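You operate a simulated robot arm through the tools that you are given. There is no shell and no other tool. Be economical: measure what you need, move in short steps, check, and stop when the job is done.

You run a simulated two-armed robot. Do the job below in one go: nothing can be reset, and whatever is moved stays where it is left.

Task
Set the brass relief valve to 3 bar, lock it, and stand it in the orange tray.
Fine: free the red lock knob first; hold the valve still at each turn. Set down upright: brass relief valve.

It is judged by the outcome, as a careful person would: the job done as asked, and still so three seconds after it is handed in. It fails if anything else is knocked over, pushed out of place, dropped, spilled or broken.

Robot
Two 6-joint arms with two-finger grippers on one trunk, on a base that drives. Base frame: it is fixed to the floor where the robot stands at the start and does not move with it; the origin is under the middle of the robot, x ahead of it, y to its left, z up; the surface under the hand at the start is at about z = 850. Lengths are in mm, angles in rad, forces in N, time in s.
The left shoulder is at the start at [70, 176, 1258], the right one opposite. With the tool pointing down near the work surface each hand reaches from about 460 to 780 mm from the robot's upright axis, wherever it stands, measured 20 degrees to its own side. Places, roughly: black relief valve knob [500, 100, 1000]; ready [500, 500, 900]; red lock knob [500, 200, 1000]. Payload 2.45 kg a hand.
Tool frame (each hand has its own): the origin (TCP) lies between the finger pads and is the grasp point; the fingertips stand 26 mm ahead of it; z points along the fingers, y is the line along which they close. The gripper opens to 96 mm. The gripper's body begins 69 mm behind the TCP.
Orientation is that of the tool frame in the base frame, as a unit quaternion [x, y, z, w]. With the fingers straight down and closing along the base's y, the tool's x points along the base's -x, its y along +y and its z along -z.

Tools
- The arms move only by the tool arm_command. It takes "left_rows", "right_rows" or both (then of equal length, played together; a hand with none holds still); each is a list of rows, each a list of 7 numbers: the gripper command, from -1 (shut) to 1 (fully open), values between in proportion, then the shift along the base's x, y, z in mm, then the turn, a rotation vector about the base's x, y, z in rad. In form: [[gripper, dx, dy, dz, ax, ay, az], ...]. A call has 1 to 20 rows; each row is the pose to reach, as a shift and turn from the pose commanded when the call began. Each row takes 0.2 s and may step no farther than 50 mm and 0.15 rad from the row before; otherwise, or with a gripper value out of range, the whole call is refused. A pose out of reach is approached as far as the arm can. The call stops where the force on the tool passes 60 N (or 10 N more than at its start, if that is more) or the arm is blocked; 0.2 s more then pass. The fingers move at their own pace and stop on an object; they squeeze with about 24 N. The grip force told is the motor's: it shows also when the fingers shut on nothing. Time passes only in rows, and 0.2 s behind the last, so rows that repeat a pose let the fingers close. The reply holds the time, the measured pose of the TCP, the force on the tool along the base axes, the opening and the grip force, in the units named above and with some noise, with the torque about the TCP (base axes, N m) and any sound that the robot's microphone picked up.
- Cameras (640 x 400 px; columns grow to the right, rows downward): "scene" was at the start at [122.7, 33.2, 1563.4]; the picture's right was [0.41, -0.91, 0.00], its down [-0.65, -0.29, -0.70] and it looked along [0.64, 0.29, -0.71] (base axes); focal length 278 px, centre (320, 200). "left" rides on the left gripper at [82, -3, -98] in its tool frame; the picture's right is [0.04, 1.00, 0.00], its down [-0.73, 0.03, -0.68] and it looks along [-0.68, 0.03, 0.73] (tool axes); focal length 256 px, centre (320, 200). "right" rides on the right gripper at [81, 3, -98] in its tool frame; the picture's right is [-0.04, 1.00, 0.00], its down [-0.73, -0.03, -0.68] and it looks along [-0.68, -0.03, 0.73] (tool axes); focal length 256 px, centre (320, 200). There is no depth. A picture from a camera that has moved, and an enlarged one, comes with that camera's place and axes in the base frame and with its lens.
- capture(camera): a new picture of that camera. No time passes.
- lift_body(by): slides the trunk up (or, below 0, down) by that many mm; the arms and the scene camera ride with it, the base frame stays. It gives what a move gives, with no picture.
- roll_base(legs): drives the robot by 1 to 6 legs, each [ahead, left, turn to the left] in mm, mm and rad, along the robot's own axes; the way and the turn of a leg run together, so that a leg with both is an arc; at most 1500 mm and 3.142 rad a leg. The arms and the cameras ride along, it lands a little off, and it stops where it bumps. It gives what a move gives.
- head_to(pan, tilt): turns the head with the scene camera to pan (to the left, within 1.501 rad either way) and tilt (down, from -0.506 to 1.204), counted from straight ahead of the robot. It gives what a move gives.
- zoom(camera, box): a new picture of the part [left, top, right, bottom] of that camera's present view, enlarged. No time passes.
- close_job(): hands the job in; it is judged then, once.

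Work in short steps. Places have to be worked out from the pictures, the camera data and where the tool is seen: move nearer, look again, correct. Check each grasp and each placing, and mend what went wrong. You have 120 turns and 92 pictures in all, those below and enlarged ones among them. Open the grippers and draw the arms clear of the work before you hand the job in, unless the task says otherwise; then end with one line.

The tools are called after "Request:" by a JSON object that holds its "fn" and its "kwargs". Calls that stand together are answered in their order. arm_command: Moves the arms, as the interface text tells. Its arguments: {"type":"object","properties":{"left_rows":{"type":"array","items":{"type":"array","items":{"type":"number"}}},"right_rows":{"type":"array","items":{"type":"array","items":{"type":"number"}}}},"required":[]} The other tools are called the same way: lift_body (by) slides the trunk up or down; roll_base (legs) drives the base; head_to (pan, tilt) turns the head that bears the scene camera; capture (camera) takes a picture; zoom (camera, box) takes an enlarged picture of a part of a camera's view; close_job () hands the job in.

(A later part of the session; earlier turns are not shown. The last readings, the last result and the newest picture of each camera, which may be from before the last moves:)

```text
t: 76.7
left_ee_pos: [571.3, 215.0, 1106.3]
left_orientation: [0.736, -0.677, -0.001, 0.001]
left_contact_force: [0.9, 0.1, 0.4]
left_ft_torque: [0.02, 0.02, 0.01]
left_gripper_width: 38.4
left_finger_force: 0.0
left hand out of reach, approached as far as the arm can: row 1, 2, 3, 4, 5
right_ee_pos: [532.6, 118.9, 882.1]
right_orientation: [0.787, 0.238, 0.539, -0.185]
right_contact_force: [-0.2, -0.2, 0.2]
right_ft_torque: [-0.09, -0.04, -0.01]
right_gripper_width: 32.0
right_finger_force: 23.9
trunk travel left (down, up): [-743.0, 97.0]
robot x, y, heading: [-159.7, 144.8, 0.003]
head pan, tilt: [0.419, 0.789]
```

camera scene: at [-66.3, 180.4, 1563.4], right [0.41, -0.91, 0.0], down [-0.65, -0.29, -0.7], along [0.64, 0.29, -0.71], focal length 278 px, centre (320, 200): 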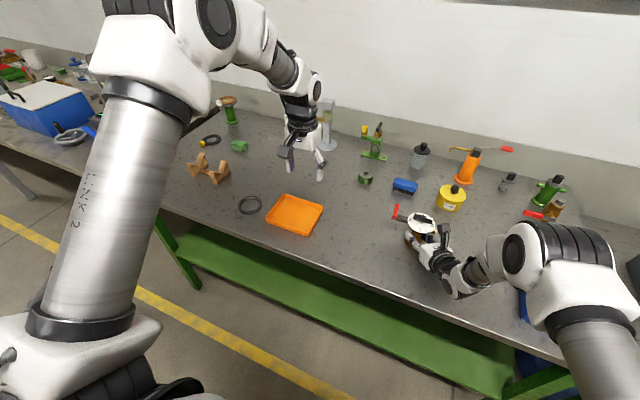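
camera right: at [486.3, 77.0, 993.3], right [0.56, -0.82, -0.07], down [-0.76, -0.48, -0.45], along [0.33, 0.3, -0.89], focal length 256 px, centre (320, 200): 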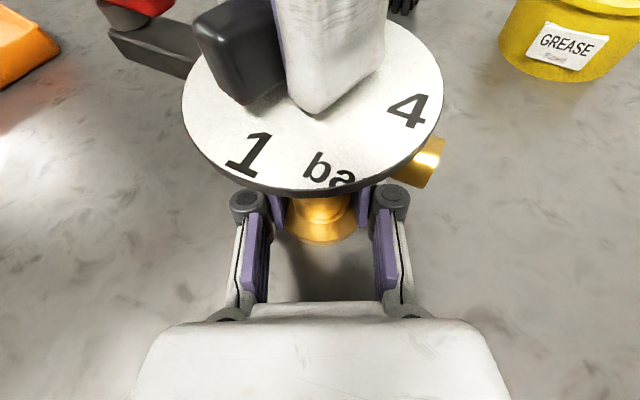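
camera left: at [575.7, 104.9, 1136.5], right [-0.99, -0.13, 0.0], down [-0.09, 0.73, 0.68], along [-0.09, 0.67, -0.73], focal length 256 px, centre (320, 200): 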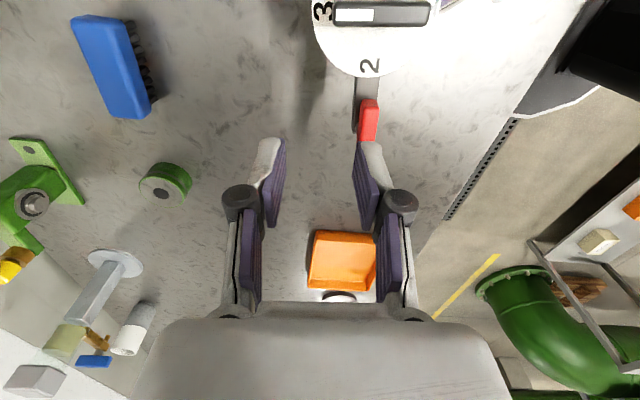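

It is still sliding along the same circle. A scene picture will show the arm's configuration.

Request:
{"fn": "capture", "kwargs": {"camera": "scene"}}

```text
34 pictures are left
camera scene: at [-36.8, 180.6, 1563.3], right [0.41, -0.91, 0.0], down [-0.65, -0.29, -0.7], along [0.64, 0.29, -0.71], focal length 278 px, centre (320, 200)
```

scene: 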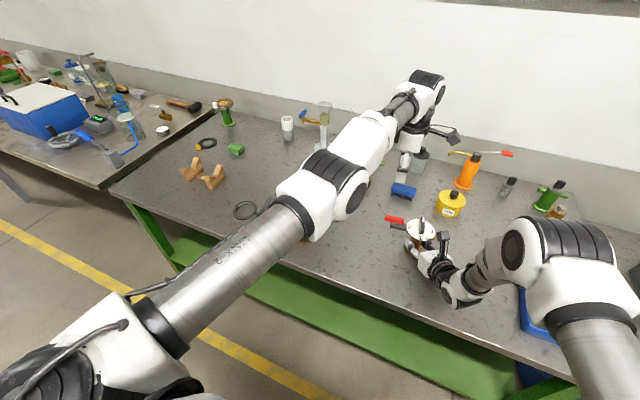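

The left arm has straightened past its elbow. I command a longer path back toward its earlier well-bent pose on the left to see if it recovers.

Request:
{"fn": "arm_command", "kwargs": {"left_rows": [[-0.2, -10, 40, 10, 0, 0, 0], [-0.2, -30, 80, 20, 0, 0, 0], [-0.2, -60, 120, 30, 0, 0, 0], [-0.2, -90, 155, 40, 0, 0, 0], [-0.2, -120, 190, 50, 0, 0, 0], [-0.2, -150, 225, 50, 0, 0, 0], [-0.2, -180, 250, 50, 0, 0, 0], [-0.2, -200, 260, 50, 0, 0, 0]]}}

```text
refused: row 3 steps farther than a row can; nothing moved
```

Request:
{"fn": "arm_command", "kwargs": {"left_rows": [[-0.2, -10, 40, 10, 0, 0, 0], [-0.2, -30, 75, 20, 0, 0, 0], [-0.2, -55, 110, 30, 0, 0, 0], [-0.2, -80, 145, 40, 0, 0, 0], [-0.2, -110, 175, 45, 0, 0, 0], [-0.2, -140, 205, 45, 0, 0, 0], [-0.2, -170, 230, 45, 0, 0, 0], [-0.2, -195, 250, 45, 0, 0, 0]]}}

```text
t: 78.5
left_ee_pos: [554.1, 381.9, 1245.8]
left_orientation: [0.736, -0.675, -0.038, 0.028]
left_contact_force: [1.7, -1.0, -0.5]
left_ft_torque: [0.03, 0.02, -0.05]
left_gripper_width: 38.3
left_finger_force: 0.1
left hand out of reach, approached as far as the arm can: row 1, 2, 3, 4, 5, 6, 7, 8
right_ee_pos: [534.3, 116.0, 881.1]
right_orientation: [0.788, 0.237, 0.538, -0.185]
right_contact_force: [0.8, -0.6, -1.9]
right_ft_torque: [-0.04, -0.04, 0.06]
right_gripper_width: 32.0
right_finger_force: 24.3
trunk travel left (down, up): [-743.0, 97.0]
robot x, y, heading: [-160.4, 146.6, -0.002]
head pan, tilt: [0.419, 0.789]
```

The elbow is still jammed. I try to pass back through full stretch: reach outward first, then come inward.

Request:
{"fn": "arm_command", "kwargs": {"left_rows": [[-0.2, 40, 0, -30, 0, 0, 0], [-0.2, 80, 0, -60, 0, 0, 0], [-0.2, 110, 0, -90, 0, 0, 0], [-0.2, 80, 0, -110, 0, 0, 0], [-0.2, 40, 0, -130, 0, 0, 0], [-0.2, 0, 0, -150, 0, 0, 0], [-0.2, -40, 20, -150, 0, 0, 0], [-0.2, -80, 40, -150, 0, 0, 0], [-0.2, -120, 40, -150, 0, 0, 0]]}}

Request:
{"fn": "capture", "kwargs": {"camera": "scene"}}

```text
t: 80.5
left_ee_pos: [577.4, 396.2, 1108.0]
left_orientation: [0.737, -0.674, -0.037, 0.03]
left_contact_force: [-0.3, -0.7, 0.4]
left_ft_torque: [-0.01, -0.02, 0.03]
left_gripper_width: 38.2
left_finger_force: 0.1
left hand out of reach, approached as far as the arm can: row 1, 2, 3, 4, 5, 6, 7, 8, 9
right_ee_pos: [532.7, 118.6, 881.8]
right_orientation: [0.787, 0.238, 0.538, -0.185]
right_contact_force: [-0.7, 0.1, -3.8]
right_ft_torque: [-0.02, 0.04, -0.02]
right_gripper_width: 31.9
right_finger_force: 24.8
trunk travel left (down, up): [-743.0, 97.0]
robot x, y, heading: [-160.9, 146.6, -0.001]
head pan, tilt: [0.419, 0.789]
```

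```text
33 pictures are left
camera scene: at [-36.4, 180.5, 1563.3], right [0.41, -0.91, 0.0], down [-0.65, -0.29, -0.7], along [0.64, 0.29, -0.71], focal length 278 px, centre (320, 200)
```

scene: 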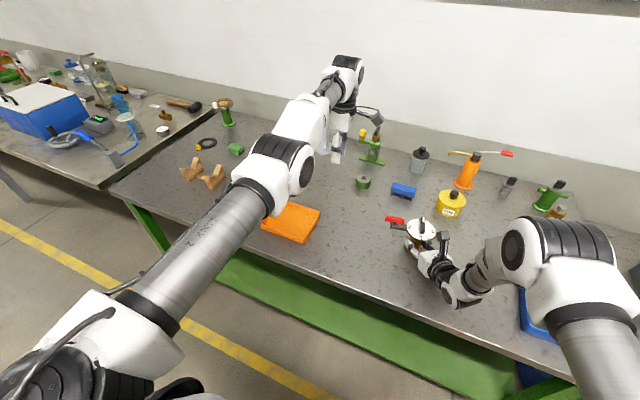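

The elbow is bent upward, so a wrist limit is more likely. I turn the yaw back to 0 here in free space, then try coming inward.

Request:
{"fn": "arm_command", "kwargs": {"left_rows": [[-0.2, 0, 0, 0, 0, 0, -0.14], [-0.2, 0, 0, 0, 0, 0, -0.28], [-0.2, 0, 0, 0, 0, 0, -0.42], [-0.2, 0, 0, 0, 0, 0, -0.56], [-0.2, 0, 0, 0, 0, 0, -0.7], [-0.2, 0, 0, 0, 0, 0, -0.84], [-0.2, 0, 0, 0, 0, 0, -0.98], [-0.2, 0, 0, 0, 0, 0, -1.12], [-0.2, 0, 0, 0, 0, 0, -1.26], [-0.2, 0, 0, 0, 0, 0, -1.4], [-0.2, -10, 5, 0, 0, 0, -1.54], [-0.2, -40, 10, 0, 0, 0, -1.65], [-0.2, -70, 15, 0, 0, 0, -1.65], [-0.2, -100, 20, 0, 0, 0, -1.65]]}}

```text
t: 83.5
left_ee_pos: [595.9, 408.2, 1129.6]
left_orientation: [-0.027, 0.999, 0.046, 0.004]
left_contact_force: [0.2, 0.2, 0.5]
left_ft_torque: [0.03, -0.02, 0.01]
left_gripper_width: 38.3
left_finger_force: 0.0
left hand out of reach, approached as far as the arm can: row 5, 6, 7, 8, 9, 10, 11, 12, 13, 14
right_ee_pos: [533.2, 118.3, 882.2]
right_orientation: [0.787, 0.237, 0.539, -0.184]
right_contact_force: [0.1, -0.4, -3.2]
right_ft_torque: [-0.05, 0.01, 0.0]
right_gripper_width: 32.0
right_finger_force: 24.2
trunk travel left (down, up): [-743.0, 97.0]
robot x, y, heading: [-157.2, 148.5, -0.001]
head pan, tilt: [0.419, 0.789]
```

The arm drifted outward, which looks like a flipped wrist branch. I tilt the tool up toward horizontal, through the wrist's singular pose, to free it.

Request:
{"fn": "arm_command", "kwargs": {"left_rows": [[-0.2, 0, 0, 0, 0, -0.14, 0], [-0.2, 0, 0, 0, 0, -0.28, 0], [-0.2, 0, 0, 0, 0, -0.42, 0], [-0.2, 0, 0, 0, 0, -0.56, 0], [-0.2, 0, 0, 0, 0, -0.7, 0], [-0.2, 0, 0, 0, 0, -0.84, 0], [-0.2, 0, 0, 0, 0, -0.98, 0], [-0.2, 0, 0, 0, 0, -1.12, 0], [-0.2, 0, 0, 0, 0, -1.26, 0]]}}

Request:
{"fn": "capture", "kwargs": {"camera": "scene"}}

```text
t: 85.5
left_ee_pos: [791.2, 392.5, 1117.8]
left_orientation: [-0.03, 0.803, 0.034, 0.595]
left_contact_force: [-0.4, 0.2, 0.1]
left_ft_torque: [0.01, 0.03, -0.01]
left_gripper_width: 38.4
left_finger_force: 0.1
left hand out of reach, approached as far as the arm can: row 1, 2, 3, 4, 5, 6, 7, 8, 9
right_ee_pos: [533.1, 118.8, 882.6]
right_orientation: [0.786, 0.238, 0.539, -0.186]
right_contact_force: [0.0, -0.1, -3.4]
right_ft_torque: [-0.03, 0.0, 0.01]
right_gripper_width: 31.8
right_finger_force: 23.7
trunk travel left (down, up): [-743.0, 97.0]
robot x, y, heading: [-156.7, 148.8, -0.0]
head pan, tilt: [0.419, 0.789]
```

```text
32 pictures are left
camera scene: at [-35.9, 179.9, 1563.3], right [0.41, -0.91, 0.0], down [-0.65, -0.29, -0.7], along [0.64, 0.29, -0.71], focal length 278 px, centre (320, 200)
```

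scene: 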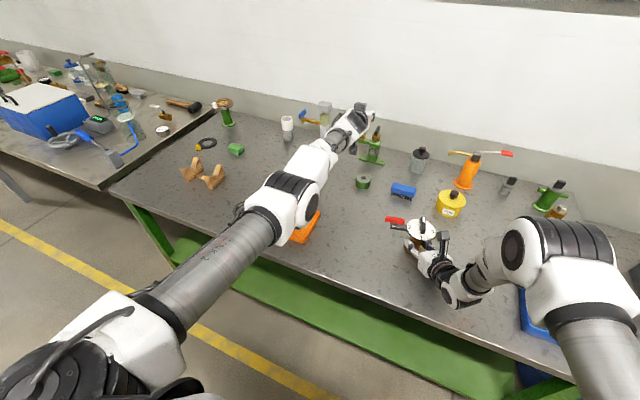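

The wrist itself won't come inward, so the elbow sits just past straight. I push outward to full stretch to bring it back through straight.

Request:
{"fn": "arm_command", "kwargs": {"left_rows": [[-0.2, 30, 3, 5, 0, 0, 0], [-0.2, 60, 6, 10, 0, 0, 0], [-0.2, 90, 9, 15, 0, 0, 0], [-0.2, 90, 9, 15, 0, 0, 0], [-0.2, 90, 9, 15, 0, 0, 0]]}}

Request:
{"fn": "arm_command", "kwargs": {"left_rows": [[-0.2, -20, 0, 20, 0, 0, 0], [-0.2, -45, 0, 40, 0, 0, 0], [-0.2, -75, 0, 60, 0, 0, 0], [-0.2, -110, 0, 80, 0, 0, 0]]}}

```text
t: 86.7
left_ee_pos: [795.0, 400.0, 1138.7]
left_orientation: [-0.03, 0.803, 0.034, 0.594]
left_contact_force: [-0.2, 0.5, 0.4]
left_ft_torque: [-0.04, -0.01, 0.02]
left_gripper_width: 38.8
left_finger_force: 0.1
left hand out of reach, approached as far as the arm can: row 1, 2, 3, 4, 5
right_ee_pos: [533.0, 118.3, 882.4]
right_orientation: [0.787, 0.238, 0.539, -0.185]
right_contact_force: [-0.1, -0.5, -4.1]
right_ft_torque: [-0.04, 0.03, -0.03]
right_gripper_width: 31.3
right_finger_force: 24.0
trunk travel left (down, up): [-743.0, 97.0]
robot x, y, heading: [-160.7, 150.4, -0.001]
head pan, tilt: [0.419, 0.789]
```

```text
t: 87.7
left_ee_pos: [795.6, 401.4, 1137.8]
left_orientation: [-0.03, 0.803, 0.034, 0.594]
left_contact_force: [-0.4, -1.0, 0.3]
left_ft_torque: [0.03, 0.01, 0.0]
left_gripper_width: 38.5
left_finger_force: 0.1
left hand out of reach, approached as far as the arm can: row 1, 2, 3, 4
right_ee_pos: [532.8, 118.6, 882.6]
right_orientation: [0.787, 0.238, 0.539, -0.185]
right_contact_force: [-0.7, -0.6, -3.1]
right_ft_torque: [-0.06, -0.02, -0.02]
right_gripper_width: 31.7
right_finger_force: 24.2
trunk travel left (down, up): [-743.0, 97.0]
robot x, y, heading: [-157.5, 145.5, -0.0]
head pan, tilt: [0.419, 0.789]
```

No response even vertically. I command one long retrace to the known-good, well-bent tool-down pose near (430,440,1120), hoping the solver gets out.

Request:
{"fn": "arm_command", "kwargs": {"left_rows": [[-0.2, -38, 4, 0, 0, 0.13, 0], [-0.2, -76, 8, 0, 0, 0.26, 0], [-0.2, -114, 12, 0, 0, 0.39, 0], [-0.2, -152, 16, 0, 0, 0.52, 0], [-0.2, -190, 20, 0, 0, 0.65, 0], [-0.2, -228, 24, 0, 0, 0.78, 0], [-0.2, -266, 28, 0, 0, 0.91, 0], [-0.2, -304, 32, 0, 0, 1.04, 0], [-0.2, -340, 36, 0, 0, 1.17, 0], [-0.2, -365, 40, 0, 0, 1.27, 0], [-0.2, -365, 40, 0, 0, 1.27, 0], [-0.2, -365, 40, 0, 0, 1.27, 0]]}}

Request:
{"fn": "capture", "kwargs": {"camera": "scene"}}

```text
t: 90.3
left_ee_pos: [431.3, 442.5, 1140.0]
left_orientation: [-0.003, 0.999, 0.046, 0.002]
left_contact_force: [0.3, 0.0, -1.0]
left_ft_torque: [0.0, 0.01, 0.02]
left_gripper_width: 38.2
left_finger_force: 0.1
left hand out of reach, approached as far as the arm can: row 1
right_ee_pos: [533.3, 118.1, 882.3]
right_orientation: [0.787, 0.239, 0.538, -0.185]
right_contact_force: [-0.2, 0.0, -3.7]
right_ft_torque: [-0.07, -0.02, 0.01]
right_gripper_width: 31.6
right_finger_force: 23.9
trunk travel left (down, up): [-743.0, 97.0]
robot x, y, heading: [-159.7, 150.0, 0.001]
head pan, tilt: [0.419, 0.789]
```

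```text
31 pictures are left
camera scene: at [-36.3, 180.7, 1563.3], right [0.41, -0.91, 0.0], down [-0.65, -0.29, -0.7], along [0.64, 0.29, -0.71], focal length 278 px, centre (320, 200)
```

scene: 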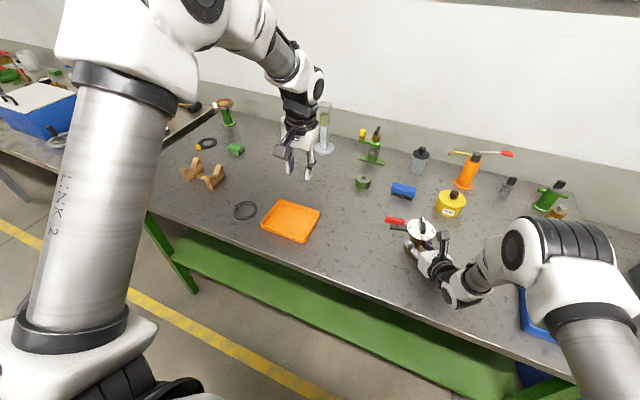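

The arm has its normal bend back. I go to above the red bar at (529,198) with yaw 95°, which is well within reach at r≈632.

Request:
{"fn": "arm_command", "kwargs": {"left_rows": [[-0.2, 8, -20, 0, -0.006, -0.006, 0.138], [-0.2, 16, -40, 0, -0.012, -0.012, 0.276], [-0.2, 24, -60, 0, -0.018, -0.018, 0.415], [-0.2, 32, -80, -8, -0.024, -0.025, 0.553], [-0.2, 40, -100, -16, -0.03, -0.031, 0.691], [-0.2, 48, -120, -24, -0.036, -0.037, 0.829], [-0.2, 56, -140, -32, -0.042, -0.043, 0.967], [-0.2, 64, -160, -40, -0.048, -0.049, 1.105], [-0.2, 72, -180, -50, -0.054, -0.055, 1.243], [-0.2, 80, -200, -60, -0.06, -0.062, 1.382], [-0.2, 90, -222, -75, -0.066, -0.068, 1.52], [-0.2, 98, -244, -90, -0.072, -0.074, 1.658], [-0.2, 98, -244, -90, -0.072, -0.074, 1.658]]}}

Request:
{"fn": "capture", "kwargs": {"camera": "left"}}

```text
t: 93.1
left_ee_pos: [528.4, 198.7, 1049.5]
left_orientation: [0.741, -0.671, 0.0, -0.001]
left_contact_force: [-0.1, -0.5, 0.2]
left_ft_torque: [-0.03, -0.03, 0.02]
left_gripper_width: 38.5
left_finger_force: 0.2
right_ee_pos: [532.0, 119.6, 882.6]
right_orientation: [0.787, 0.237, 0.538, -0.184]
right_contact_force: [-0.4, -0.2, -4.0]
right_ft_torque: [-0.04, -0.01, 0.0]
right_gripper_width: 31.2
right_finger_force: 23.7
trunk travel left (down, up): [-743.0, 97.0]
robot x, y, heading: [-157.3, 147.6, 0.002]
head pan, tilt: [0.419, 0.789]
```

```text
30 pictures are left
camera left: at [539.2, 118.2, 1147.5], right [-0.99, -0.14, 0.0], down [-0.1, 0.73, 0.68], along [-0.09, 0.67, -0.73], focal length 256 px, centre (320, 200)
```

left: 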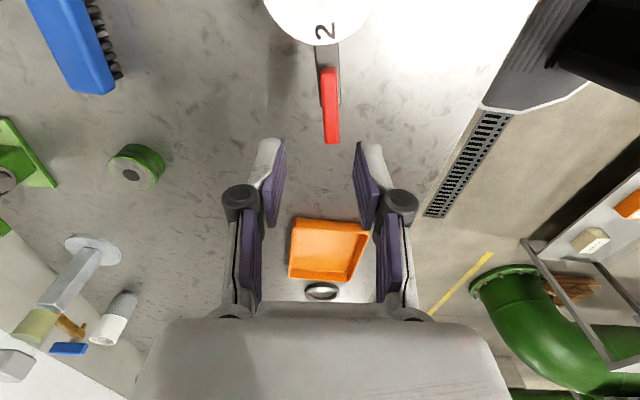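

I'm over the red bar: it is centred about 7 mm toward −x and lies at about 102°. I correct, descend and check.

Request:
{"fn": "arm_command", "kwargs": {"left_rows": [[-0.2, -6, 0, -20, 0, 0, 0.11], [-0.2, -6, 0, -40, 0, 0, 0.11], [-0.2, -6, 0, -60, 0, 0, 0.11], [-0.2, -6, 0, -78, 0, 0, 0.11], [-0.2, -6, 0, -78, 0, 0, 0.11]]}}

Request:
{"fn": "capture", "kwargs": {"camera": "left"}}

```text
t: 94.3
left_ee_pos: [523.0, 199.3, 972.3]
left_orientation: [0.776, -0.631, 0.0, -0.001]
left_contact_force: [-0.4, -0.5, 0.7]
left_ft_torque: [0.01, 0.0, 0.01]
left_gripper_width: 38.4
left_finger_force: 0.0
right_ee_pos: [533.6, 118.8, 882.8]
right_orientation: [0.787, 0.238, 0.539, -0.184]
right_contact_force: [0.0, 0.0, -4.0]
right_ft_torque: [-0.06, -0.02, 0.02]
right_gripper_width: 31.6
right_finger_force: 24.1
trunk travel left (down, up): [-743.0, 97.0]
robot x, y, heading: [-158.6, 145.6, 0.004]
head pan, tilt: [0.419, 0.789]
```

```text
29 pictures are left
camera left: at [542.8, 120.4, 1068.7], right [-0.97, -0.24, 0.0], down [-0.18, 0.71, 0.68], along [-0.16, 0.66, -0.73], focal length 256 px, centre (320, 200)
```

left: 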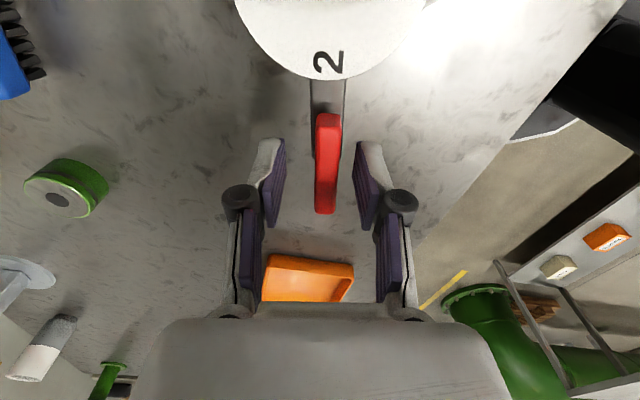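

The bar sits nicely between the pads. I nudge 2.5 mm and close.

Request:
{"fn": "arm_command", "kwargs": {"left_rows": [[-0.2, -2.5, -0.5, 0, 0, 0, 0], [-0.45, -2.5, -0.5, 0, 0, 0, 0], [-0.7, -2.5, -0.5, 0, 0, 0, 0], [-1, -2.5, -0.5, 0, 0, 0, 0], [-1, -2.5, -0.5, 0, 0, 0, 0]]}}

Request:
{"fn": "arm_command", "kwargs": {"left_rows": [[-1, 0, 0, 0, 0, 0, -0.1], [-1, 0, 0, 0, 0, 0, -0.2], [-1, 0, 0, 0, 0, 0, -0.3]]}}

```text
t: 95.5
left_ee_pos: [519.8, 197.8, 970.7]
left_orientation: [0.776, -0.631, -0.001, 0.0]
left_contact_force: [-5.7, -1.6, 0.4]
left_ft_torque: [-0.11, 0.31, 0.01]
left_gripper_width: 11.0
left_finger_force: 23.6
right_ee_pos: [533.9, 119.2, 883.5]
right_orientation: [0.787, 0.238, 0.539, -0.185]
right_contact_force: [5.2, 1.5, -4.6]
right_ft_torque: [-0.12, 0.18, -0.47]
right_gripper_width: 31.4
right_finger_force: 23.9
trunk travel left (down, up): [-743.0, 97.0]
robot x, y, heading: [-159.7, 149.6, -0.0]
head pan, tilt: [0.419, 0.789]
```

```text
t: 96.3
left_ee_pos: [520.6, 198.3, 972.1]
left_orientation: [-0.672, 0.741, 0.001, 0.0]
left_contact_force: [0.7, -3.0, -1.5]
left_ft_torque: [-0.36, 0.26, 0.03]
left_gripper_width: 11.1
left_finger_force: 24.3
right_ee_pos: [532.9, 118.7, 883.2]
right_orientation: [0.786, 0.239, 0.539, -0.185]
right_contact_force: [-1.9, 4.3, 1.8]
right_ft_torque: [0.41, -0.31, 0.02]
right_gripper_width: 31.4
right_finger_force: 24.0
trunk travel left (down, up): [-743.0, 97.0]
robot x, y, heading: [-159.7, 146.0, -0.001]
head pan, tilt: [0.419, 0.789]
```

The lock turns smoothly. I continue clockwise to about 6° yaw, where it stood when locked.

Request:
{"fn": "arm_command", "kwargs": {"left_rows": [[-1, 0, 0, 0, 0, 0, -0.13], [-1, 0, 0, 0, 0, 0, -0.26], [-1, 0, 0, 0, 0, 0, -0.39], [-1, 0, 0, 0, 0, 0, -0.52], [-1, 0, 0, 0, 0, 0, -0.65], [-1, 0, 0, 0, 0, 0, -0.78], [-1, 0, 0, 0, 0, 0, -0.91], [-1, 0, 0, 0, 0, 0, -1.04], [-1, 0, 0, 0, 0, 0, -1.17], [-1, 0, 0, 0, 0, 0, -1.3]]}}

```text
t: 98.5
left_ee_pos: [520.8, 198.2, 971.0]
left_orientation: [-0.087, 0.996, -0.001, 0.001]
left_contact_force: [8.9, -20.2, -13.0]
left_ft_torque: [-0.17, -0.28, 0.61]
left_gripper_width: 12.6
left_finger_force: 23.6
right_ee_pos: [532.4, 119.1, 882.0]
right_orientation: [0.786, 0.239, 0.539, -0.185]
right_contact_force: [-9.5, 18.7, 13.0]
right_ft_torque: [-0.32, -0.28, -0.15]
right_gripper_width: 32.0
right_finger_force: 23.4
trunk travel left (down, up): [-743.0, 97.0]
robot x, y, heading: [-161.1, 148.1, -0.001]
head pan, tilt: [0.419, 0.789]
```

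Torque and side force rise near 10°. I ease the side force and press a little further to confirm the stop.

Request:
{"fn": "arm_command", "kwargs": {"left_rows": [[-1, 1, -2.5, 0, 0, 0, 0], [-1, 1, -2.5, 0, 0, 0, -0.05], [-1, 1, -2.5, 0, 0, 0, -0.1]]}}

Request:
{"fn": "zoom", "kwargs": {"camera": "left", "box": [100, 60, 420, 260]}}

```text
t: 99.3
left_ee_pos: [521.6, 196.0, 972.7]
left_orientation: [-0.038, 0.999, 0.0, 0.001]
left_contact_force: [6.1, -5.7, -3.3]
left_ft_torque: [0.13, -0.03, 0.69]
left_gripper_width: 14.9
left_finger_force: 24.0
right_ee_pos: [533.1, 117.9, 882.0]
right_orientation: [0.788, 0.237, 0.537, -0.184]
right_contact_force: [-6.0, 4.0, 2.3]
right_ft_torque: [-0.09, -0.43, -0.3]
right_gripper_width: 31.3
right_finger_force: 24.4
trunk travel left (down, up): [-743.0, 97.0]
robot x, y, heading: [-158.1, 146.7, 0.004]
head pan, tilt: [0.419, 0.789]
```

```text
2.00 times, centred on (260, 160) of left
camera zoom: at [440.4, 187.3, 1069.3], right [-0.12, 0.99, 0.0], down [0.73, 0.09, 0.68], along [0.68, 0.08, -0.73], focal length 512 px, centre (440, 280)
```

zoom: 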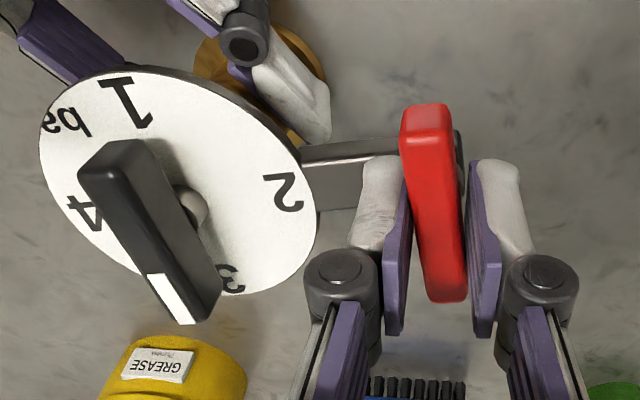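

That is the hard stop: torque 0.69 N·m and the pads spreading, just as at the other end, so the lock is fully home. I relax, release, and move up and left.

Request:
{"fn": "arm_command", "kwargs": {"left_rows": [[-1, 0, 0, 0, 0, 0, 0.1], [-0.6, 0, 0, 0, 0, 0, 0.1], [-0.2, 0, 0, 0, 0, 0, 0.1], [-0.2, 0, 0, 0, 0, 0, 0.1], [-0.2, 0, 0, 30, 0, 0, 0.1], [-0.2, 0, 0, 70, 0, 0, 0.1], [-0.2, -5, -15, 100, 0, 0, 0.1], [-0.2, -10, -35, 120, 0, 0, 0.1]]}}

Request:
{"fn": "capture", "kwargs": {"camera": "left"}}

```text
t: 101.1
left_ee_pos: [511.5, 160.4, 1092.6]
left_orientation: [-0.089, 0.996, 0.0, 0.001]
left_contact_force: [0.8, -0.2, 0.2]
left_ft_torque: [-0.02, 0.0, 0.04]
left_gripper_width: 38.5
left_finger_force: 0.0
right_ee_pos: [532.4, 118.1, 881.5]
right_orientation: [0.786, 0.239, 0.539, -0.187]
right_contact_force: [0.3, -0.3, -3.7]
right_ft_torque: [-0.05, 0.0, 0.03]
right_gripper_width: 31.4
right_finger_force: 24.1
trunk travel left (down, up): [-743.0, 97.0]
robot x, y, heading: [-156.3, 149.1, -0.001]
head pan, tilt: [0.419, 0.789]
```

```text
27 pictures are left
camera left: at [430.9, 143.2, 1189.5], right [-0.22, 0.98, 0.0], down [0.72, 0.16, 0.68], along [0.66, 0.15, -0.73], focal length 256 px, centre (320, 200)
```

left: 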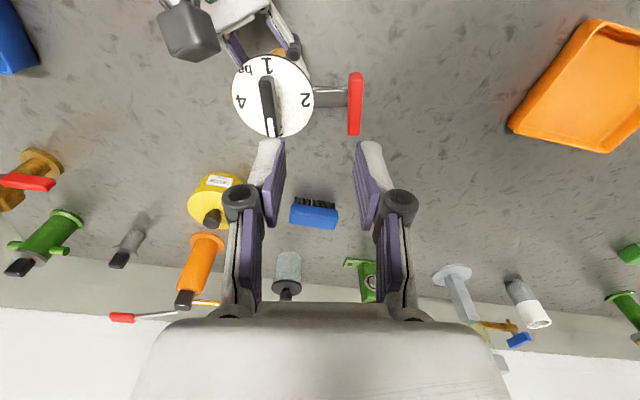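

Request:
{"fn": "zoom", "kwargs": {"camera": "left", "box": [220, 35, 380, 150]}}

```text
3.48 times, centred on (300, 92) of left
camera zoom: at [430.9, 143.2, 1189.5], right [-0.22, 0.98, 0.0], down [0.72, 0.16, 0.68], along [0.66, 0.15, -0.73], focal length 890 px, centre (390, 574)
```

zoom: 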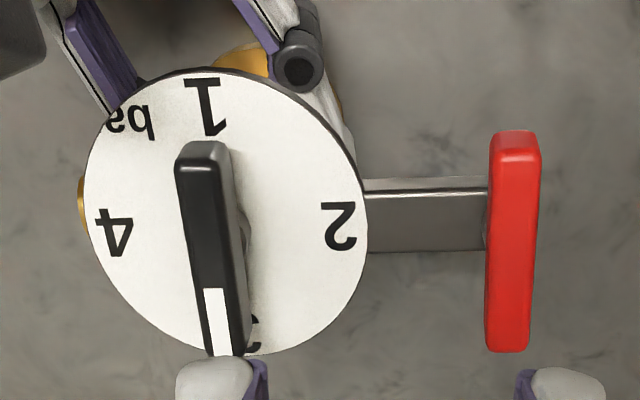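

I check the setting with the right hand's camera too, since the valve seems to have turned a few degrees in the grip.

Request:
{"fn": "arm_command", "kwargs": {"left_rows": [[-0.2, 10, -15, 0, 0, 0, 0.03], [-0.2, 18, -30, -5, 0, 0, 0.06], [-0.2, 18, -30, -5, 0, 0, 0.06]]}}

Request:
{"fn": "zoom", "kwargs": {"camera": "left", "box": [250, 15, 410, 130]}}

Request:
{"fn": "capture", "kwargs": {"camera": "right"}}

```text
t: 101.9
left_ee_pos: [533.2, 135.5, 1086.6]
left_orientation: [-0.118, 0.993, -0.001, 0.0]
left_contact_force: [-0.7, -1.0, 0.0]
left_ft_torque: [-0.01, -0.03, 0.0]
left_gripper_width: 38.4
left_finger_force: 0.2
left hand out of reach, approached as far as the arm can: row 2, 3
right_ee_pos: [533.2, 117.8, 882.5]
right_orientation: [0.787, 0.237, 0.539, -0.184]
right_contact_force: [0.2, -0.2, -3.4]
right_ft_torque: [0.0, 0.01, 0.02]
right_gripper_width: 31.3
right_finger_force: 23.3
trunk travel left (down, up): [-743.0, 97.0]
robot x, y, heading: [-160.3, 146.1, 0.001]
head pan, tilt: [0.419, 0.789]
```

```text
3.48 times, centred on (330, 72) of left
camera zoom: at [454.9, 113.8, 1184.6], right [-0.27, 0.96, 0.0], down [0.71, 0.2, 0.68], along [0.65, 0.18, -0.74], focal length 890 px, centre (285, 644)
```

zoom: 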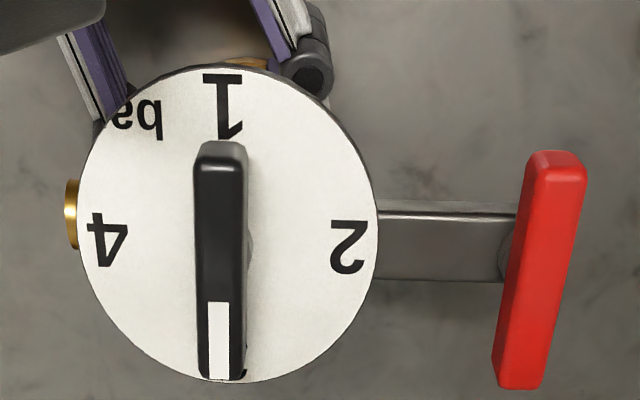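

```text
24 pictures are left
camera right: at [486.4, 77.1, 993.3], right [0.56, -0.83, -0.07], down [-0.76, -0.48, -0.45], along [0.33, 0.3, -0.89], focal length 256 px, centre (320, 200)
```

right: 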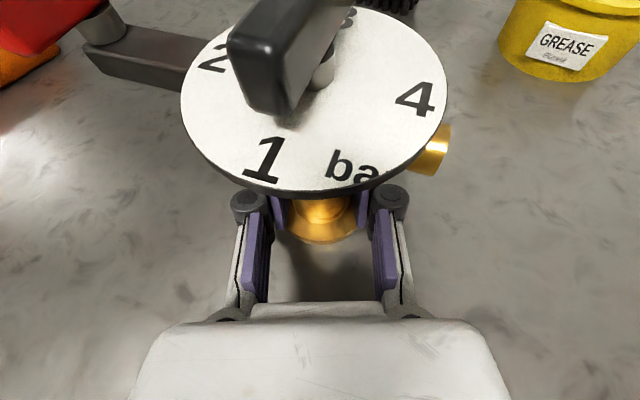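

The pointer stays on 3, with the dial and knob turned together, and the lock is across the bracket. I withdraw the left hand to a raised, bent pose at the left.

Request:
{"fn": "arm_command", "kwargs": {"left_rows": [[-0.2, -12, 35, 10, 0, 0, 0], [-0.2, -24, 70, 20, 0, 0, 0], [-0.2, -36, 105, 30, 0, 0, 0], [-0.2, -48, 140, 45, 0, 0, 0], [-0.2, -60, 175, 60, 0, 0, 0], [-0.2, -75, 210, 75, 0, 0, 0], [-0.2, -90, 245, 90, 0, 0, 0], [-0.2, -100, 280, 105, 0, 0, 0]]}}

Request:
{"fn": "arm_command", "kwargs": {"right_rows": [[-1, 0, 0, 3, 0, 0, 0], [-1, 0, 0, 8, 0, 0, 0], [-1, 0, 0, 15, 0, 0, 0], [-1, 0, 0, 15, 0, 0, 0]]}}

Request:
{"fn": "capture", "kwargs": {"camera": "right"}}

```text
t: 103.7
left_ee_pos: [433.8, 417.9, 1191.5]
left_orientation: [-0.119, 0.993, -0.001, 0.001]
left_contact_force: [-0.8, 0.6, 0.3]
left_ft_torque: [-0.04, -0.02, -0.02]
left_gripper_width: 38.8
left_finger_force: 0.0
right_ee_pos: [532.0, 120.5, 882.2]
right_orientation: [0.787, 0.238, 0.539, -0.184]
right_contact_force: [1.3, 0.4, -4.1]
right_ft_torque: [-0.06, -0.01, -0.04]
right_gripper_width: 31.4
right_finger_force: 24.2
trunk travel left (down, up): [-743.0, 97.0]
robot x, y, heading: [-156.3, 147.4, 0.002]
head pan, tilt: [0.419, 0.789]
```

```text
t: 104.7
left_ee_pos: [433.7, 414.9, 1192.2]
left_orientation: [-0.119, 0.993, -0.001, 0.001]
left_contact_force: [-0.4, -0.3, 0.9]
left_ft_torque: [-0.03, -0.01, 0.02]
left_gripper_width: 38.2
left_finger_force: 0.2
right_ee_pos: [533.4, 118.1, 898.8]
right_orientation: [0.787, 0.237, 0.539, -0.184]
right_contact_force: [0.1, -0.8, 0.4]
right_ft_torque: [-0.12, -0.07, -0.05]
right_gripper_width: 31.7
right_finger_force: 24.1
trunk travel left (down, up): [-743.0, 97.0]
robot x, y, heading: [-158.4, 149.9, -0.003]
head pan, tilt: [0.419, 0.789]
```

```text
23 pictures are left
camera right: at [486.4, 77.0, 1009.0], right [0.56, -0.83, -0.07], down [-0.76, -0.48, -0.45], along [0.34, 0.3, -0.89], focal length 256 px, centre (320, 200)
```

right: 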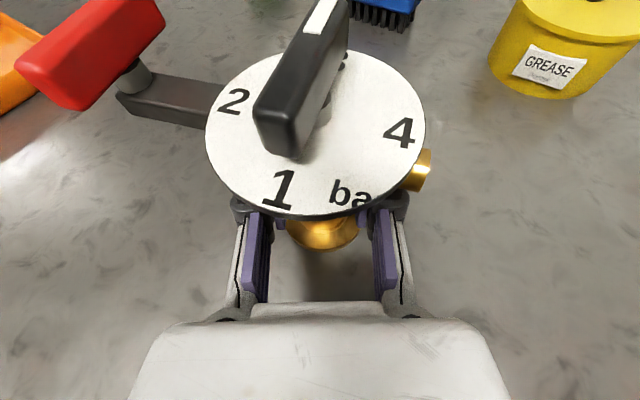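

The picture shows the hand slid up the column and the valve stayed on the table, so friction did not carry it. I go back down, then make one quick 8 mm lift to read the friction force.

Request:
{"fn": "arm_command", "kwargs": {"right_rows": [[-1, 0, 0, -8, 0, 0, 0], [-1, 0, 0, -15, 0, 0, 0], [-1, 0, 0, -15, 0, 0, 0]]}}

Request:
{"fn": "arm_command", "kwargs": {"right_rows": [[-1, 0, 0, 10, 0, 0, 0]]}}

Request:
{"fn": "capture", "kwargs": {"camera": "right"}}

```text
t: 105.5
left_ee_pos: [430.8, 415.7, 1192.6]
left_orientation: [-0.118, 0.993, -0.001, 0.002]
left_contact_force: [0.6, 0.1, 0.6]
left_ft_torque: [0.02, 0.02, 0.01]
left_gripper_width: 38.4
left_finger_force: 0.0
right_ee_pos: [531.4, 118.7, 884.5]
right_orientation: [0.785, 0.239, 0.541, -0.185]
right_contact_force: [1.9, -0.5, 19.4]
right_ft_torque: [-0.29, -0.64, -0.03]
right_gripper_width: 31.5
right_finger_force: 24.3
trunk travel left (down, up): [-743.0, 97.0]
robot x, y, heading: [-155.1, 146.2, 0.0]
head pan, tilt: [0.419, 0.789]
```

```text
t: 105.9
left_ee_pos: [434.0, 415.3, 1189.7]
left_orientation: [-0.118, 0.993, -0.001, 0.001]
left_contact_force: [0.9, -0.2, -0.5]
left_ft_torque: [0.0, 0.04, -0.03]
left_gripper_width: 38.3
left_finger_force: 0.1
right_ee_pos: [531.6, 118.3, 889.7]
right_orientation: [0.789, 0.237, 0.536, -0.185]
right_contact_force: [-0.5, -0.1, -4.8]
right_ft_torque: [-0.06, 0.04, 0.0]
right_gripper_width: 31.7
right_finger_force: 24.4
trunk travel left (down, up): [-743.0, 97.0]
robot x, y, heading: [-158.8, 148.8, -0.002]
head pan, tilt: [0.419, 0.789]
```

```text
22 pictures are left
camera right: at [487.0, 77.5, 1000.4], right [0.56, -0.83, -0.07], down [-0.76, -0.48, -0.44], along [0.33, 0.3, -0.89], focal length 256 px, centre (320, 200)
```

right: 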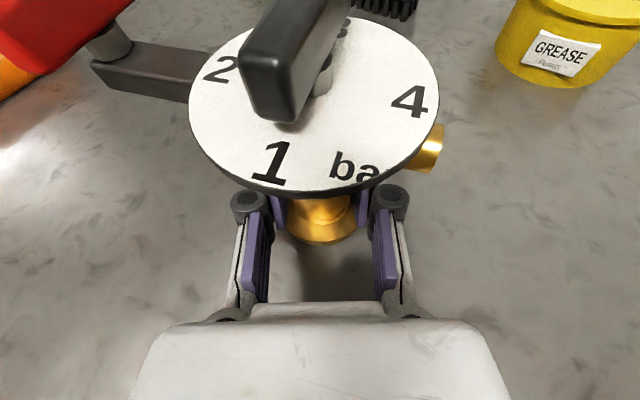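

Upward friction looks very small with this grip, perhaps because the pads touch near the tips. I re-seat the grip about 9 mm deeper, close, and test a lift.

Request:
{"fn": "arm_command", "kwargs": {"right_rows": [[-0.3, 0, 0, 0, 0, 0, 0], [-0.1, 0, 0, -5, 0, 0, 0], [-0.1, 4, 3, -5, 0, 0, 0], [-0.1, 8, 6, -5, 0, 0, 0], [-0.1, 8, 6, -5, 0, 0, 0], [-0.5, 8, 6, -5, 0, 0, 0], [-1, 8, 6, -5, 0, 0, 0], [-1, 8, 6, -5, 0, 0, 0], [-1, 8, 6, -5, 0, 0, 0]]}}

Request:
{"fn": "arm_command", "kwargs": {"right_rows": [[-1, 0, 0, 5, 0, 0, 0], [-1, 0, 0, 10, 0, 0, 0]]}}

Request:
{"fn": "capture", "kwargs": {"camera": "right"}}

```text
t: 107.9
left_ee_pos: [433.2, 414.2, 1193.0]
left_orientation: [-0.118, 0.993, -0.001, 0.001]
left_contact_force: [-0.2, -1.1, -0.1]
left_ft_torque: [-0.03, 0.0, -0.02]
left_gripper_width: 38.1
left_finger_force: 0.0
right_ee_pos: [540.7, 124.4, 887.8]
right_orientation: [0.786, 0.237, 0.54, -0.184]
right_contact_force: [2.7, -2.1, 2.0]
right_ft_torque: [-0.2, -0.2, 0.08]
right_gripper_width: 30.8
right_finger_force: 24.2
trunk travel left (down, up): [-743.0, 97.0]
robot x, y, heading: [-159.7, 145.4, -0.001]
head pan, tilt: [0.419, 0.789]
```

```text
t: 108.5
left_ee_pos: [433.2, 414.5, 1191.8]
left_orientation: [-0.117, 0.993, -0.001, 0.001]
left_contact_force: [0.5, 0.3, 0.1]
left_ft_torque: [-0.01, 0.0, 0.0]
left_gripper_width: 38.5
left_finger_force: 0.1
right_ee_pos: [541.6, 124.5, 896.6]
right_orientation: [0.787, 0.239, 0.538, -0.185]
right_contact_force: [-1.0, 0.1, -4.4]
right_ft_torque: [-0.02, -0.02, -0.02]
right_gripper_width: 30.8
right_finger_force: 24.5
trunk travel left (down, up): [-743.0, 97.0]
robot x, y, heading: [-156.4, 147.6, -0.001]
head pan, tilt: [0.419, 0.789]
```

```text
21 pictures are left
camera right: at [494.6, 83.3, 1008.0], right [0.56, -0.83, -0.07], down [-0.76, -0.48, -0.45], along [0.33, 0.3, -0.89], focal length 256 px, centre (320, 200)
```

right: 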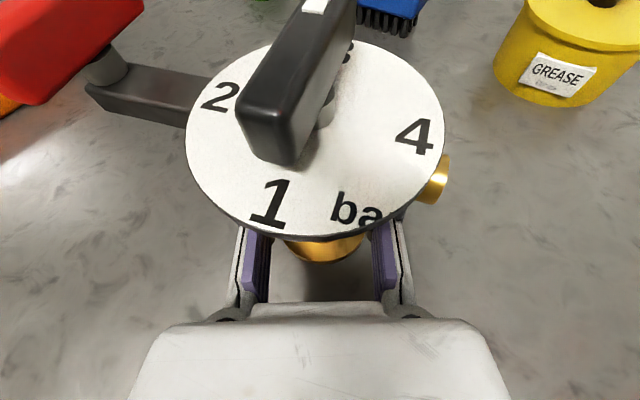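

The load reads 4.4 N and the dial keeps its size in view, so the valve may now be lifted with the hand. I check from the scene camera.

Request:
{"fn": "zoom", "kwargs": {"camera": "scene", "box": [370, 200, 470, 280]}}

```text
5.00 times, centred on (420, 240) of scene
camera zoom: at [-36.7, 180.7, 1563.3], right [0.41, -0.91, 0.0], down [-0.65, -0.29, -0.7], along [0.64, 0.29, -0.71], focal length 1388 px, centre (-180, 0)
```

zoom: 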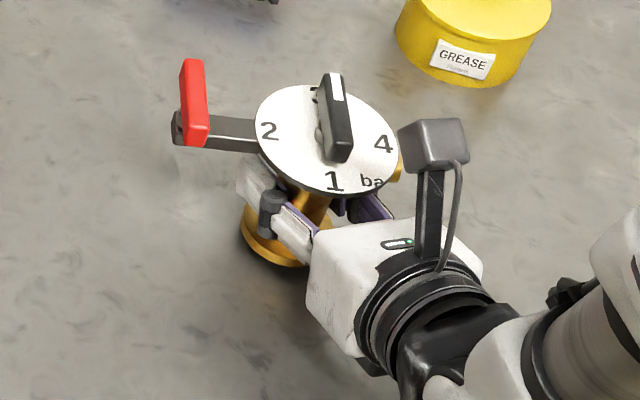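

It looks slightly off the table. I lift 20 mm more and check whether it follows.

Request:
{"fn": "arm_command", "kwargs": {"right_rows": [[-1, 0, 0, 5, 0, 0, 0], [-1, 0, 0, 10, 0, 0, 0], [-1, 0, 0, 15, 0, 0, 0], [-1, 0, 0, 20, 0, 0, 0]]}}

Request:
{"fn": "capture", "kwargs": {"camera": "right"}}

Request:
{"fn": "zoom", "kwargs": {"camera": "scene", "box": [370, 200, 470, 280]}}

```text
t: 109.5
left_ee_pos: [434.2, 416.0, 1190.9]
left_orientation: [-0.118, 0.993, 0.0, 0.001]
left_contact_force: [-0.4, 0.3, -0.3]
left_ft_torque: [0.01, -0.01, -0.03]
left_gripper_width: 38.4
left_finger_force: 0.0
right_ee_pos: [539.9, 124.9, 917.9]
right_orientation: [0.787, 0.238, 0.539, -0.185]
right_contact_force: [-1.0, 0.1, -4.0]
right_ft_torque: [-0.05, -0.07, -0.01]
right_gripper_width: 30.6
right_finger_force: 23.8
trunk travel left (down, up): [-743.0, 97.0]
robot x, y, heading: [-155.9, 149.0, -0.004]
head pan, tilt: [0.419, 0.789]
```

```text
19 pictures are left
camera right: at [494.6, 83.5, 1028.0], right [0.56, -0.83, -0.07], down [-0.76, -0.48, -0.45], along [0.33, 0.3, -0.89], focal length 256 px, centre (320, 200)
```

right: 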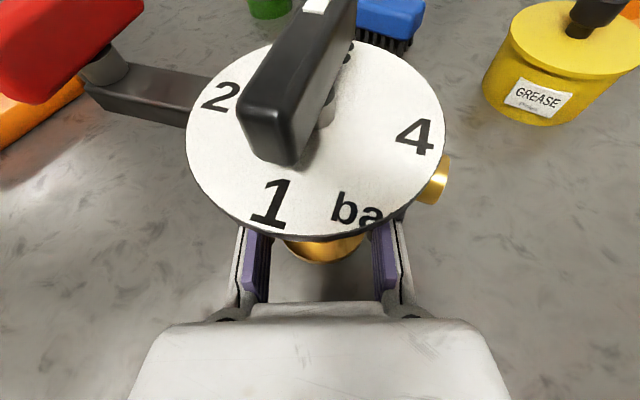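

```text
5.00 times, centred on (420, 240) of scene
camera zoom: at [-36.4, 180.7, 1563.3], right [0.41, -0.91, 0.0], down [-0.65, -0.29, -0.7], along [0.64, 0.29, -0.71], focal length 1388 px, centre (-180, 0)
```

zoom: 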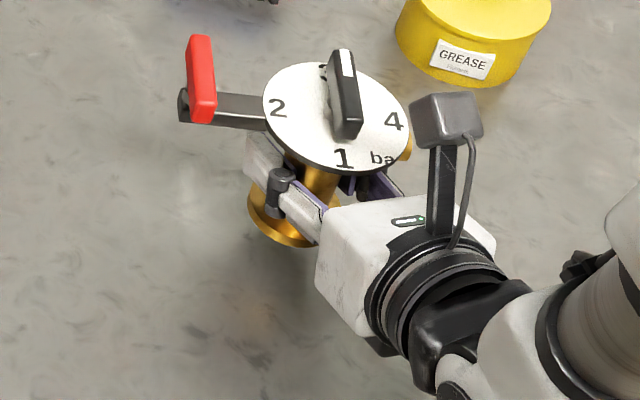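

The valve is in the hand and rises without slipping. I lift 55 mm more, then drive back 64 and left 385 toward the tray.

Request:
{"fn": "arm_command", "kwargs": {"right_rows": [[-1, 0, 0, 10, 0, 0, 0], [-1, 0, 0, 20, 0, 0, 0], [-1, 0, 0, 30, 0, 0, 0], [-1, 0, 0, 40, 0, 0, 0], [-1, 0, 0, 50, 0, 0, 0], [-1, 0, 0, 55, 0, 0, 0]]}}

Request:
{"fn": "roll_base", "kwargs": {"legs": [[-64, 0, 0], [0, 190, 0], [0, 195, 0]]}}

Request:
{"fn": "capture", "kwargs": {"camera": "scene"}}

Request:
{"fn": "capture", "kwargs": {"camera": "right"}}

```text
t: 110.9
left_ee_pos: [433.6, 415.6, 1191.6]
left_orientation: [-0.119, 0.993, -0.001, 0.001]
left_contact_force: [-0.2, -0.3, 0.0]
left_ft_torque: [-0.01, -0.03, 0.01]
left_gripper_width: 38.5
left_finger_force: 0.0
right_ee_pos: [541.9, 123.8, 972.2]
right_orientation: [0.787, 0.238, 0.539, -0.185]
right_contact_force: [-0.2, 1.1, -3.7]
right_ft_torque: [-0.02, -0.04, 0.0]
right_gripper_width: 31.0
right_finger_force: 24.1
trunk travel left (down, up): [-743.0, 97.0]
robot x, y, heading: [-163.9, 149.3, 0.001]
head pan, tilt: [0.419, 0.789]
```

```text
t: 114.2
left_ee_pos: [370.8, 795.4, 1193.4]
left_orientation: [-0.117, 0.993, 0.0, 0.001]
left_contact_force: [1.1, 0.2, 0.3]
left_ft_torque: [0.0, 0.0, 0.02]
left_gripper_width: 38.1
left_finger_force: 0.1
right_ee_pos: [478.1, 504.5, 970.0]
right_orientation: [0.788, 0.236, 0.538, -0.184]
right_contact_force: [0.2, -1.2, -4.0]
right_ft_torque: [0.02, -0.03, 0.0]
right_gripper_width: 30.7
right_finger_force: 24.1
trunk travel left (down, up): [-743.0, 97.0]
robot x, y, heading: [-225.1, 530.2, 0.003]
head pan, tilt: [0.419, 0.789]
```

```text
17 pictures are left
camera scene: at [-99.7, 560.6, 1563.3], right [0.41, -0.91, 0.0], down [-0.65, -0.29, -0.7], along [0.64, 0.29, -0.71], focal length 278 px, centre (320, 200)
```

scene: 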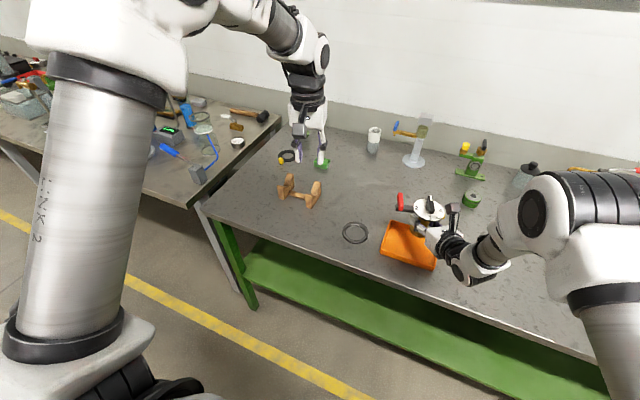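

```text
16 pictures are left
camera right: at [431.7, 463.1, 1082.6], right [0.56, -0.83, -0.07], down [-0.76, -0.47, -0.45], along [0.33, 0.31, -0.89], focal length 256 px, centre (320, 200)
```

right: 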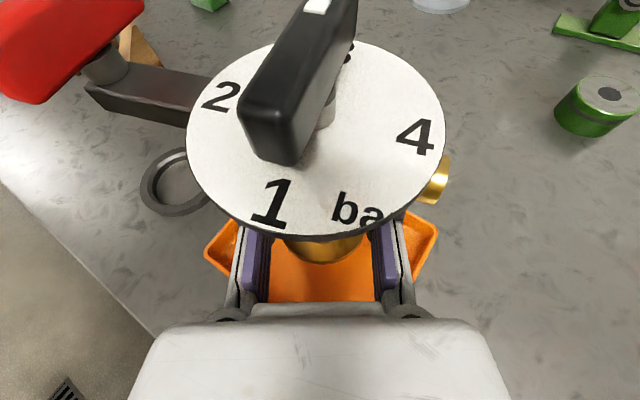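

Tray centre works out at about (476,512) and the valve axis is about (475,505). I shift +7 in y and lower toward the tray floor.

Request:
{"fn": "arm_command", "kwargs": {"right_rows": [[-1, 1, 7, 0, 0, 0, 0], [-1, 1, 7, -15, 0, 0, 0], [-1, 1, 7, -30, 0, 0, 0], [-1, 1, 7, -45, 0, 0, 0], [-1, 1, 7, -58, 0, 0, 0], [-1, 1, 7, -66, 0, 0, 0]]}}

Request:
{"fn": "capture", "kwargs": {"camera": "right"}}

Request:
{"fn": "zoom", "kwargs": {"camera": "scene", "box": [370, 180, 470, 280]}}

```text
t: 115.6
left_ee_pos: [370.3, 796.5, 1191.5]
left_orientation: [-0.117, 0.993, -0.001, 0.0]
left_contact_force: [-0.2, 0.6, -0.9]
left_ft_torque: [0.0, -0.02, -0.02]
left_gripper_width: 38.5
left_finger_force: 0.0
right_ee_pos: [479.1, 511.8, 904.8]
right_orientation: [0.788, 0.236, 0.539, -0.183]
right_contact_force: [0.9, 0.2, -3.3]
right_ft_torque: [-0.04, -0.03, -0.01]
right_gripper_width: 30.7
right_finger_force: 23.9
trunk travel left (down, up): [-743.0, 97.0]
robot x, y, heading: [-220.7, 528.4, -0.006]
head pan, tilt: [0.419, 0.789]
```

```text
15 pictures are left
camera right: at [433.0, 471.9, 1016.2], right [0.56, -0.83, -0.07], down [-0.76, -0.47, -0.45], along [0.33, 0.3, -0.89], focal length 256 px, centre (320, 200)
```

right: 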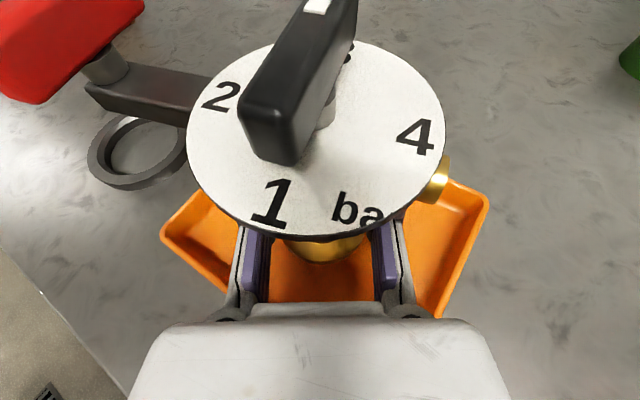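

```text
4.00 times, centred on (420, 230) of scene
camera zoom: at [-99.6, 563.1, 1563.3], right [0.41, -0.91, 0.0], down [-0.65, -0.29, -0.7], along [0.64, 0.29, -0.71], focal length 1110 px, centre (-80, 80)
```

zoom: 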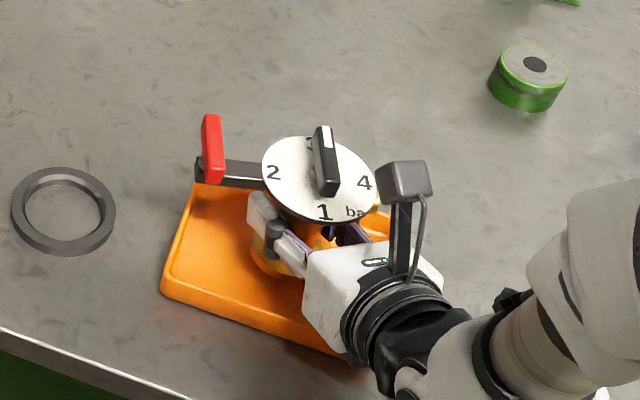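

It's well centred over the tray. I lower in small steps to feel for the floor.

Request:
{"fn": "arm_command", "kwargs": {"right_rows": [[-1, 0, 0, -4, 0, 0, 0], [-1, 0, 0, -7, 0, 0, 0], [-1, 0, 0, -9, 0, 0, 0]]}}

```text
t: 116.4
left_ee_pos: [371.0, 796.7, 1192.6]
left_orientation: [-0.118, 0.993, -0.001, 0.001]
left_contact_force: [0.6, -0.5, -0.4]
left_ft_torque: [0.0, -0.02, 0.0]
left_gripper_width: 38.5
left_finger_force: 0.0
right_ee_pos: [479.7, 513.1, 896.9]
right_orientation: [0.787, 0.237, 0.539, -0.184]
right_contact_force: [0.4, 0.5, -4.1]
right_ft_torque: [-0.05, -0.04, 0.02]
right_gripper_width: 31.0
right_finger_force: 24.0
trunk travel left (down, up): [-743.0, 97.0]
robot x, y, heading: [-227.3, 529.1, -0.0]
head pan, tilt: [0.419, 0.789]
```

Request:
{"fn": "arm_command", "kwargs": {"right_rows": [[-1, 0, 0, -2, 0, 0, 0], [-1, 0, 0, -4, 0, 0, 0]]}}

```text
t: 117.0
left_ee_pos: [371.0, 797.3, 1192.0]
left_orientation: [-0.118, 0.993, -0.001, 0.001]
left_contact_force: [-0.2, 0.3, 0.8]
left_ft_torque: [0.0, 0.01, 0.02]
left_gripper_width: 38.6
left_finger_force: 0.0
right_ee_pos: [478.8, 512.2, 893.0]
right_orientation: [0.787, 0.236, 0.539, -0.184]
right_contact_force: [0.6, 0.2, -3.1]
right_ft_torque: [-0.02, -0.02, -0.02]
right_gripper_width: 30.5
right_finger_force: 24.1
trunk travel left (down, up): [-743.0, 97.0]
robot x, y, heading: [-228.4, 532.8, -0.003]
head pan, tilt: [0.419, 0.789]
```

Still hanging at about 3–4 N. I keep stepping down until the floor pushes back.

Request:
{"fn": "arm_command", "kwargs": {"right_rows": [[-1, 0, 0, -2, 0, 0, 0], [-1, 0, 0, -4, 0, 0, 0]]}}

Request:
{"fn": "capture", "kwargs": {"camera": "right"}}

```text
t: 117.6
left_ee_pos: [369.1, 795.9, 1193.2]
left_orientation: [-0.117, 0.993, -0.001, 0.001]
left_contact_force: [0.8, -0.1, -0.6]
left_ft_torque: [-0.02, 0.0, 0.0]
left_gripper_width: 38.4
left_finger_force: 0.2
right_ee_pos: [479.3, 512.7, 892.7]
right_orientation: [0.786, 0.238, 0.541, -0.184]
right_contact_force: [3.0, -0.2, 11.1]
right_ft_torque: [-0.45, -0.19, 0.01]
right_gripper_width: 30.6
right_finger_force: 24.3
trunk travel left (down, up): [-743.0, 97.0]
robot x, y, heading: [-223.0, 527.3, -0.0]
head pan, tilt: [0.419, 0.789]
```

```text
13 pictures are left
camera right: at [432.0, 471.3, 1002.7], right [0.56, -0.83, -0.07], down [-0.76, -0.47, -0.45], along [0.34, 0.3, -0.89], focal length 256 px, centre (320, 200)
```

right: 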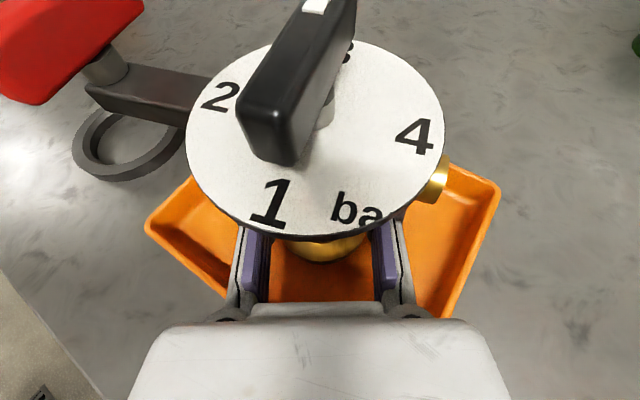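

The floor pushes back with 11 N, so the valve stands in the tray. I open gently and retreat straight back along the finger axis.

Request:
{"fn": "arm_command", "kwargs": {"right_rows": [[-0.7, 0, 0, 0, 0, 0, 0], [-0.3, 0, 0, 0, 0, 0, 0], [0, 0, 0, 0, 0, 0, 0], [0.1, 0, 0, 0, 0, 0, 0]]}}

Request:
{"fn": "capture", "kwargs": {"camera": "right"}}

```text
t: 118.6
left_ee_pos: [370.1, 796.2, 1194.0]
left_orientation: [-0.117, 0.993, -0.001, 0.002]
left_contact_force: [0.5, 0.0, -0.4]
left_ft_torque: [-0.01, -0.04, -0.07]
left_gripper_width: 38.2
left_finger_force: 0.0
right_ee_pos: [479.1, 514.2, 891.7]
right_orientation: [0.787, 0.237, 0.54, -0.183]
right_contact_force: [7.2, -2.1, 22.5]
right_ft_torque: [-1.45, 1.26, 0.61]
right_gripper_width: 52.8
right_finger_force: 0.1
trunk travel left (down, up): [-743.0, 97.0]
robot x, y, heading: [-222.0, 533.0, -0.005]
head pan, tilt: [0.419, 0.789]
```

```text
12 pictures are left
camera right: at [431.6, 471.5, 1002.2], right [0.56, -0.83, -0.07], down [-0.76, -0.47, -0.45], along [0.34, 0.3, -0.89], focal length 256 px, centre (320, 200)
```

right: 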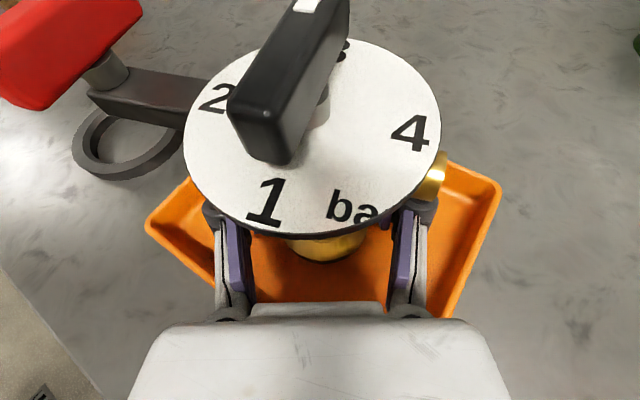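

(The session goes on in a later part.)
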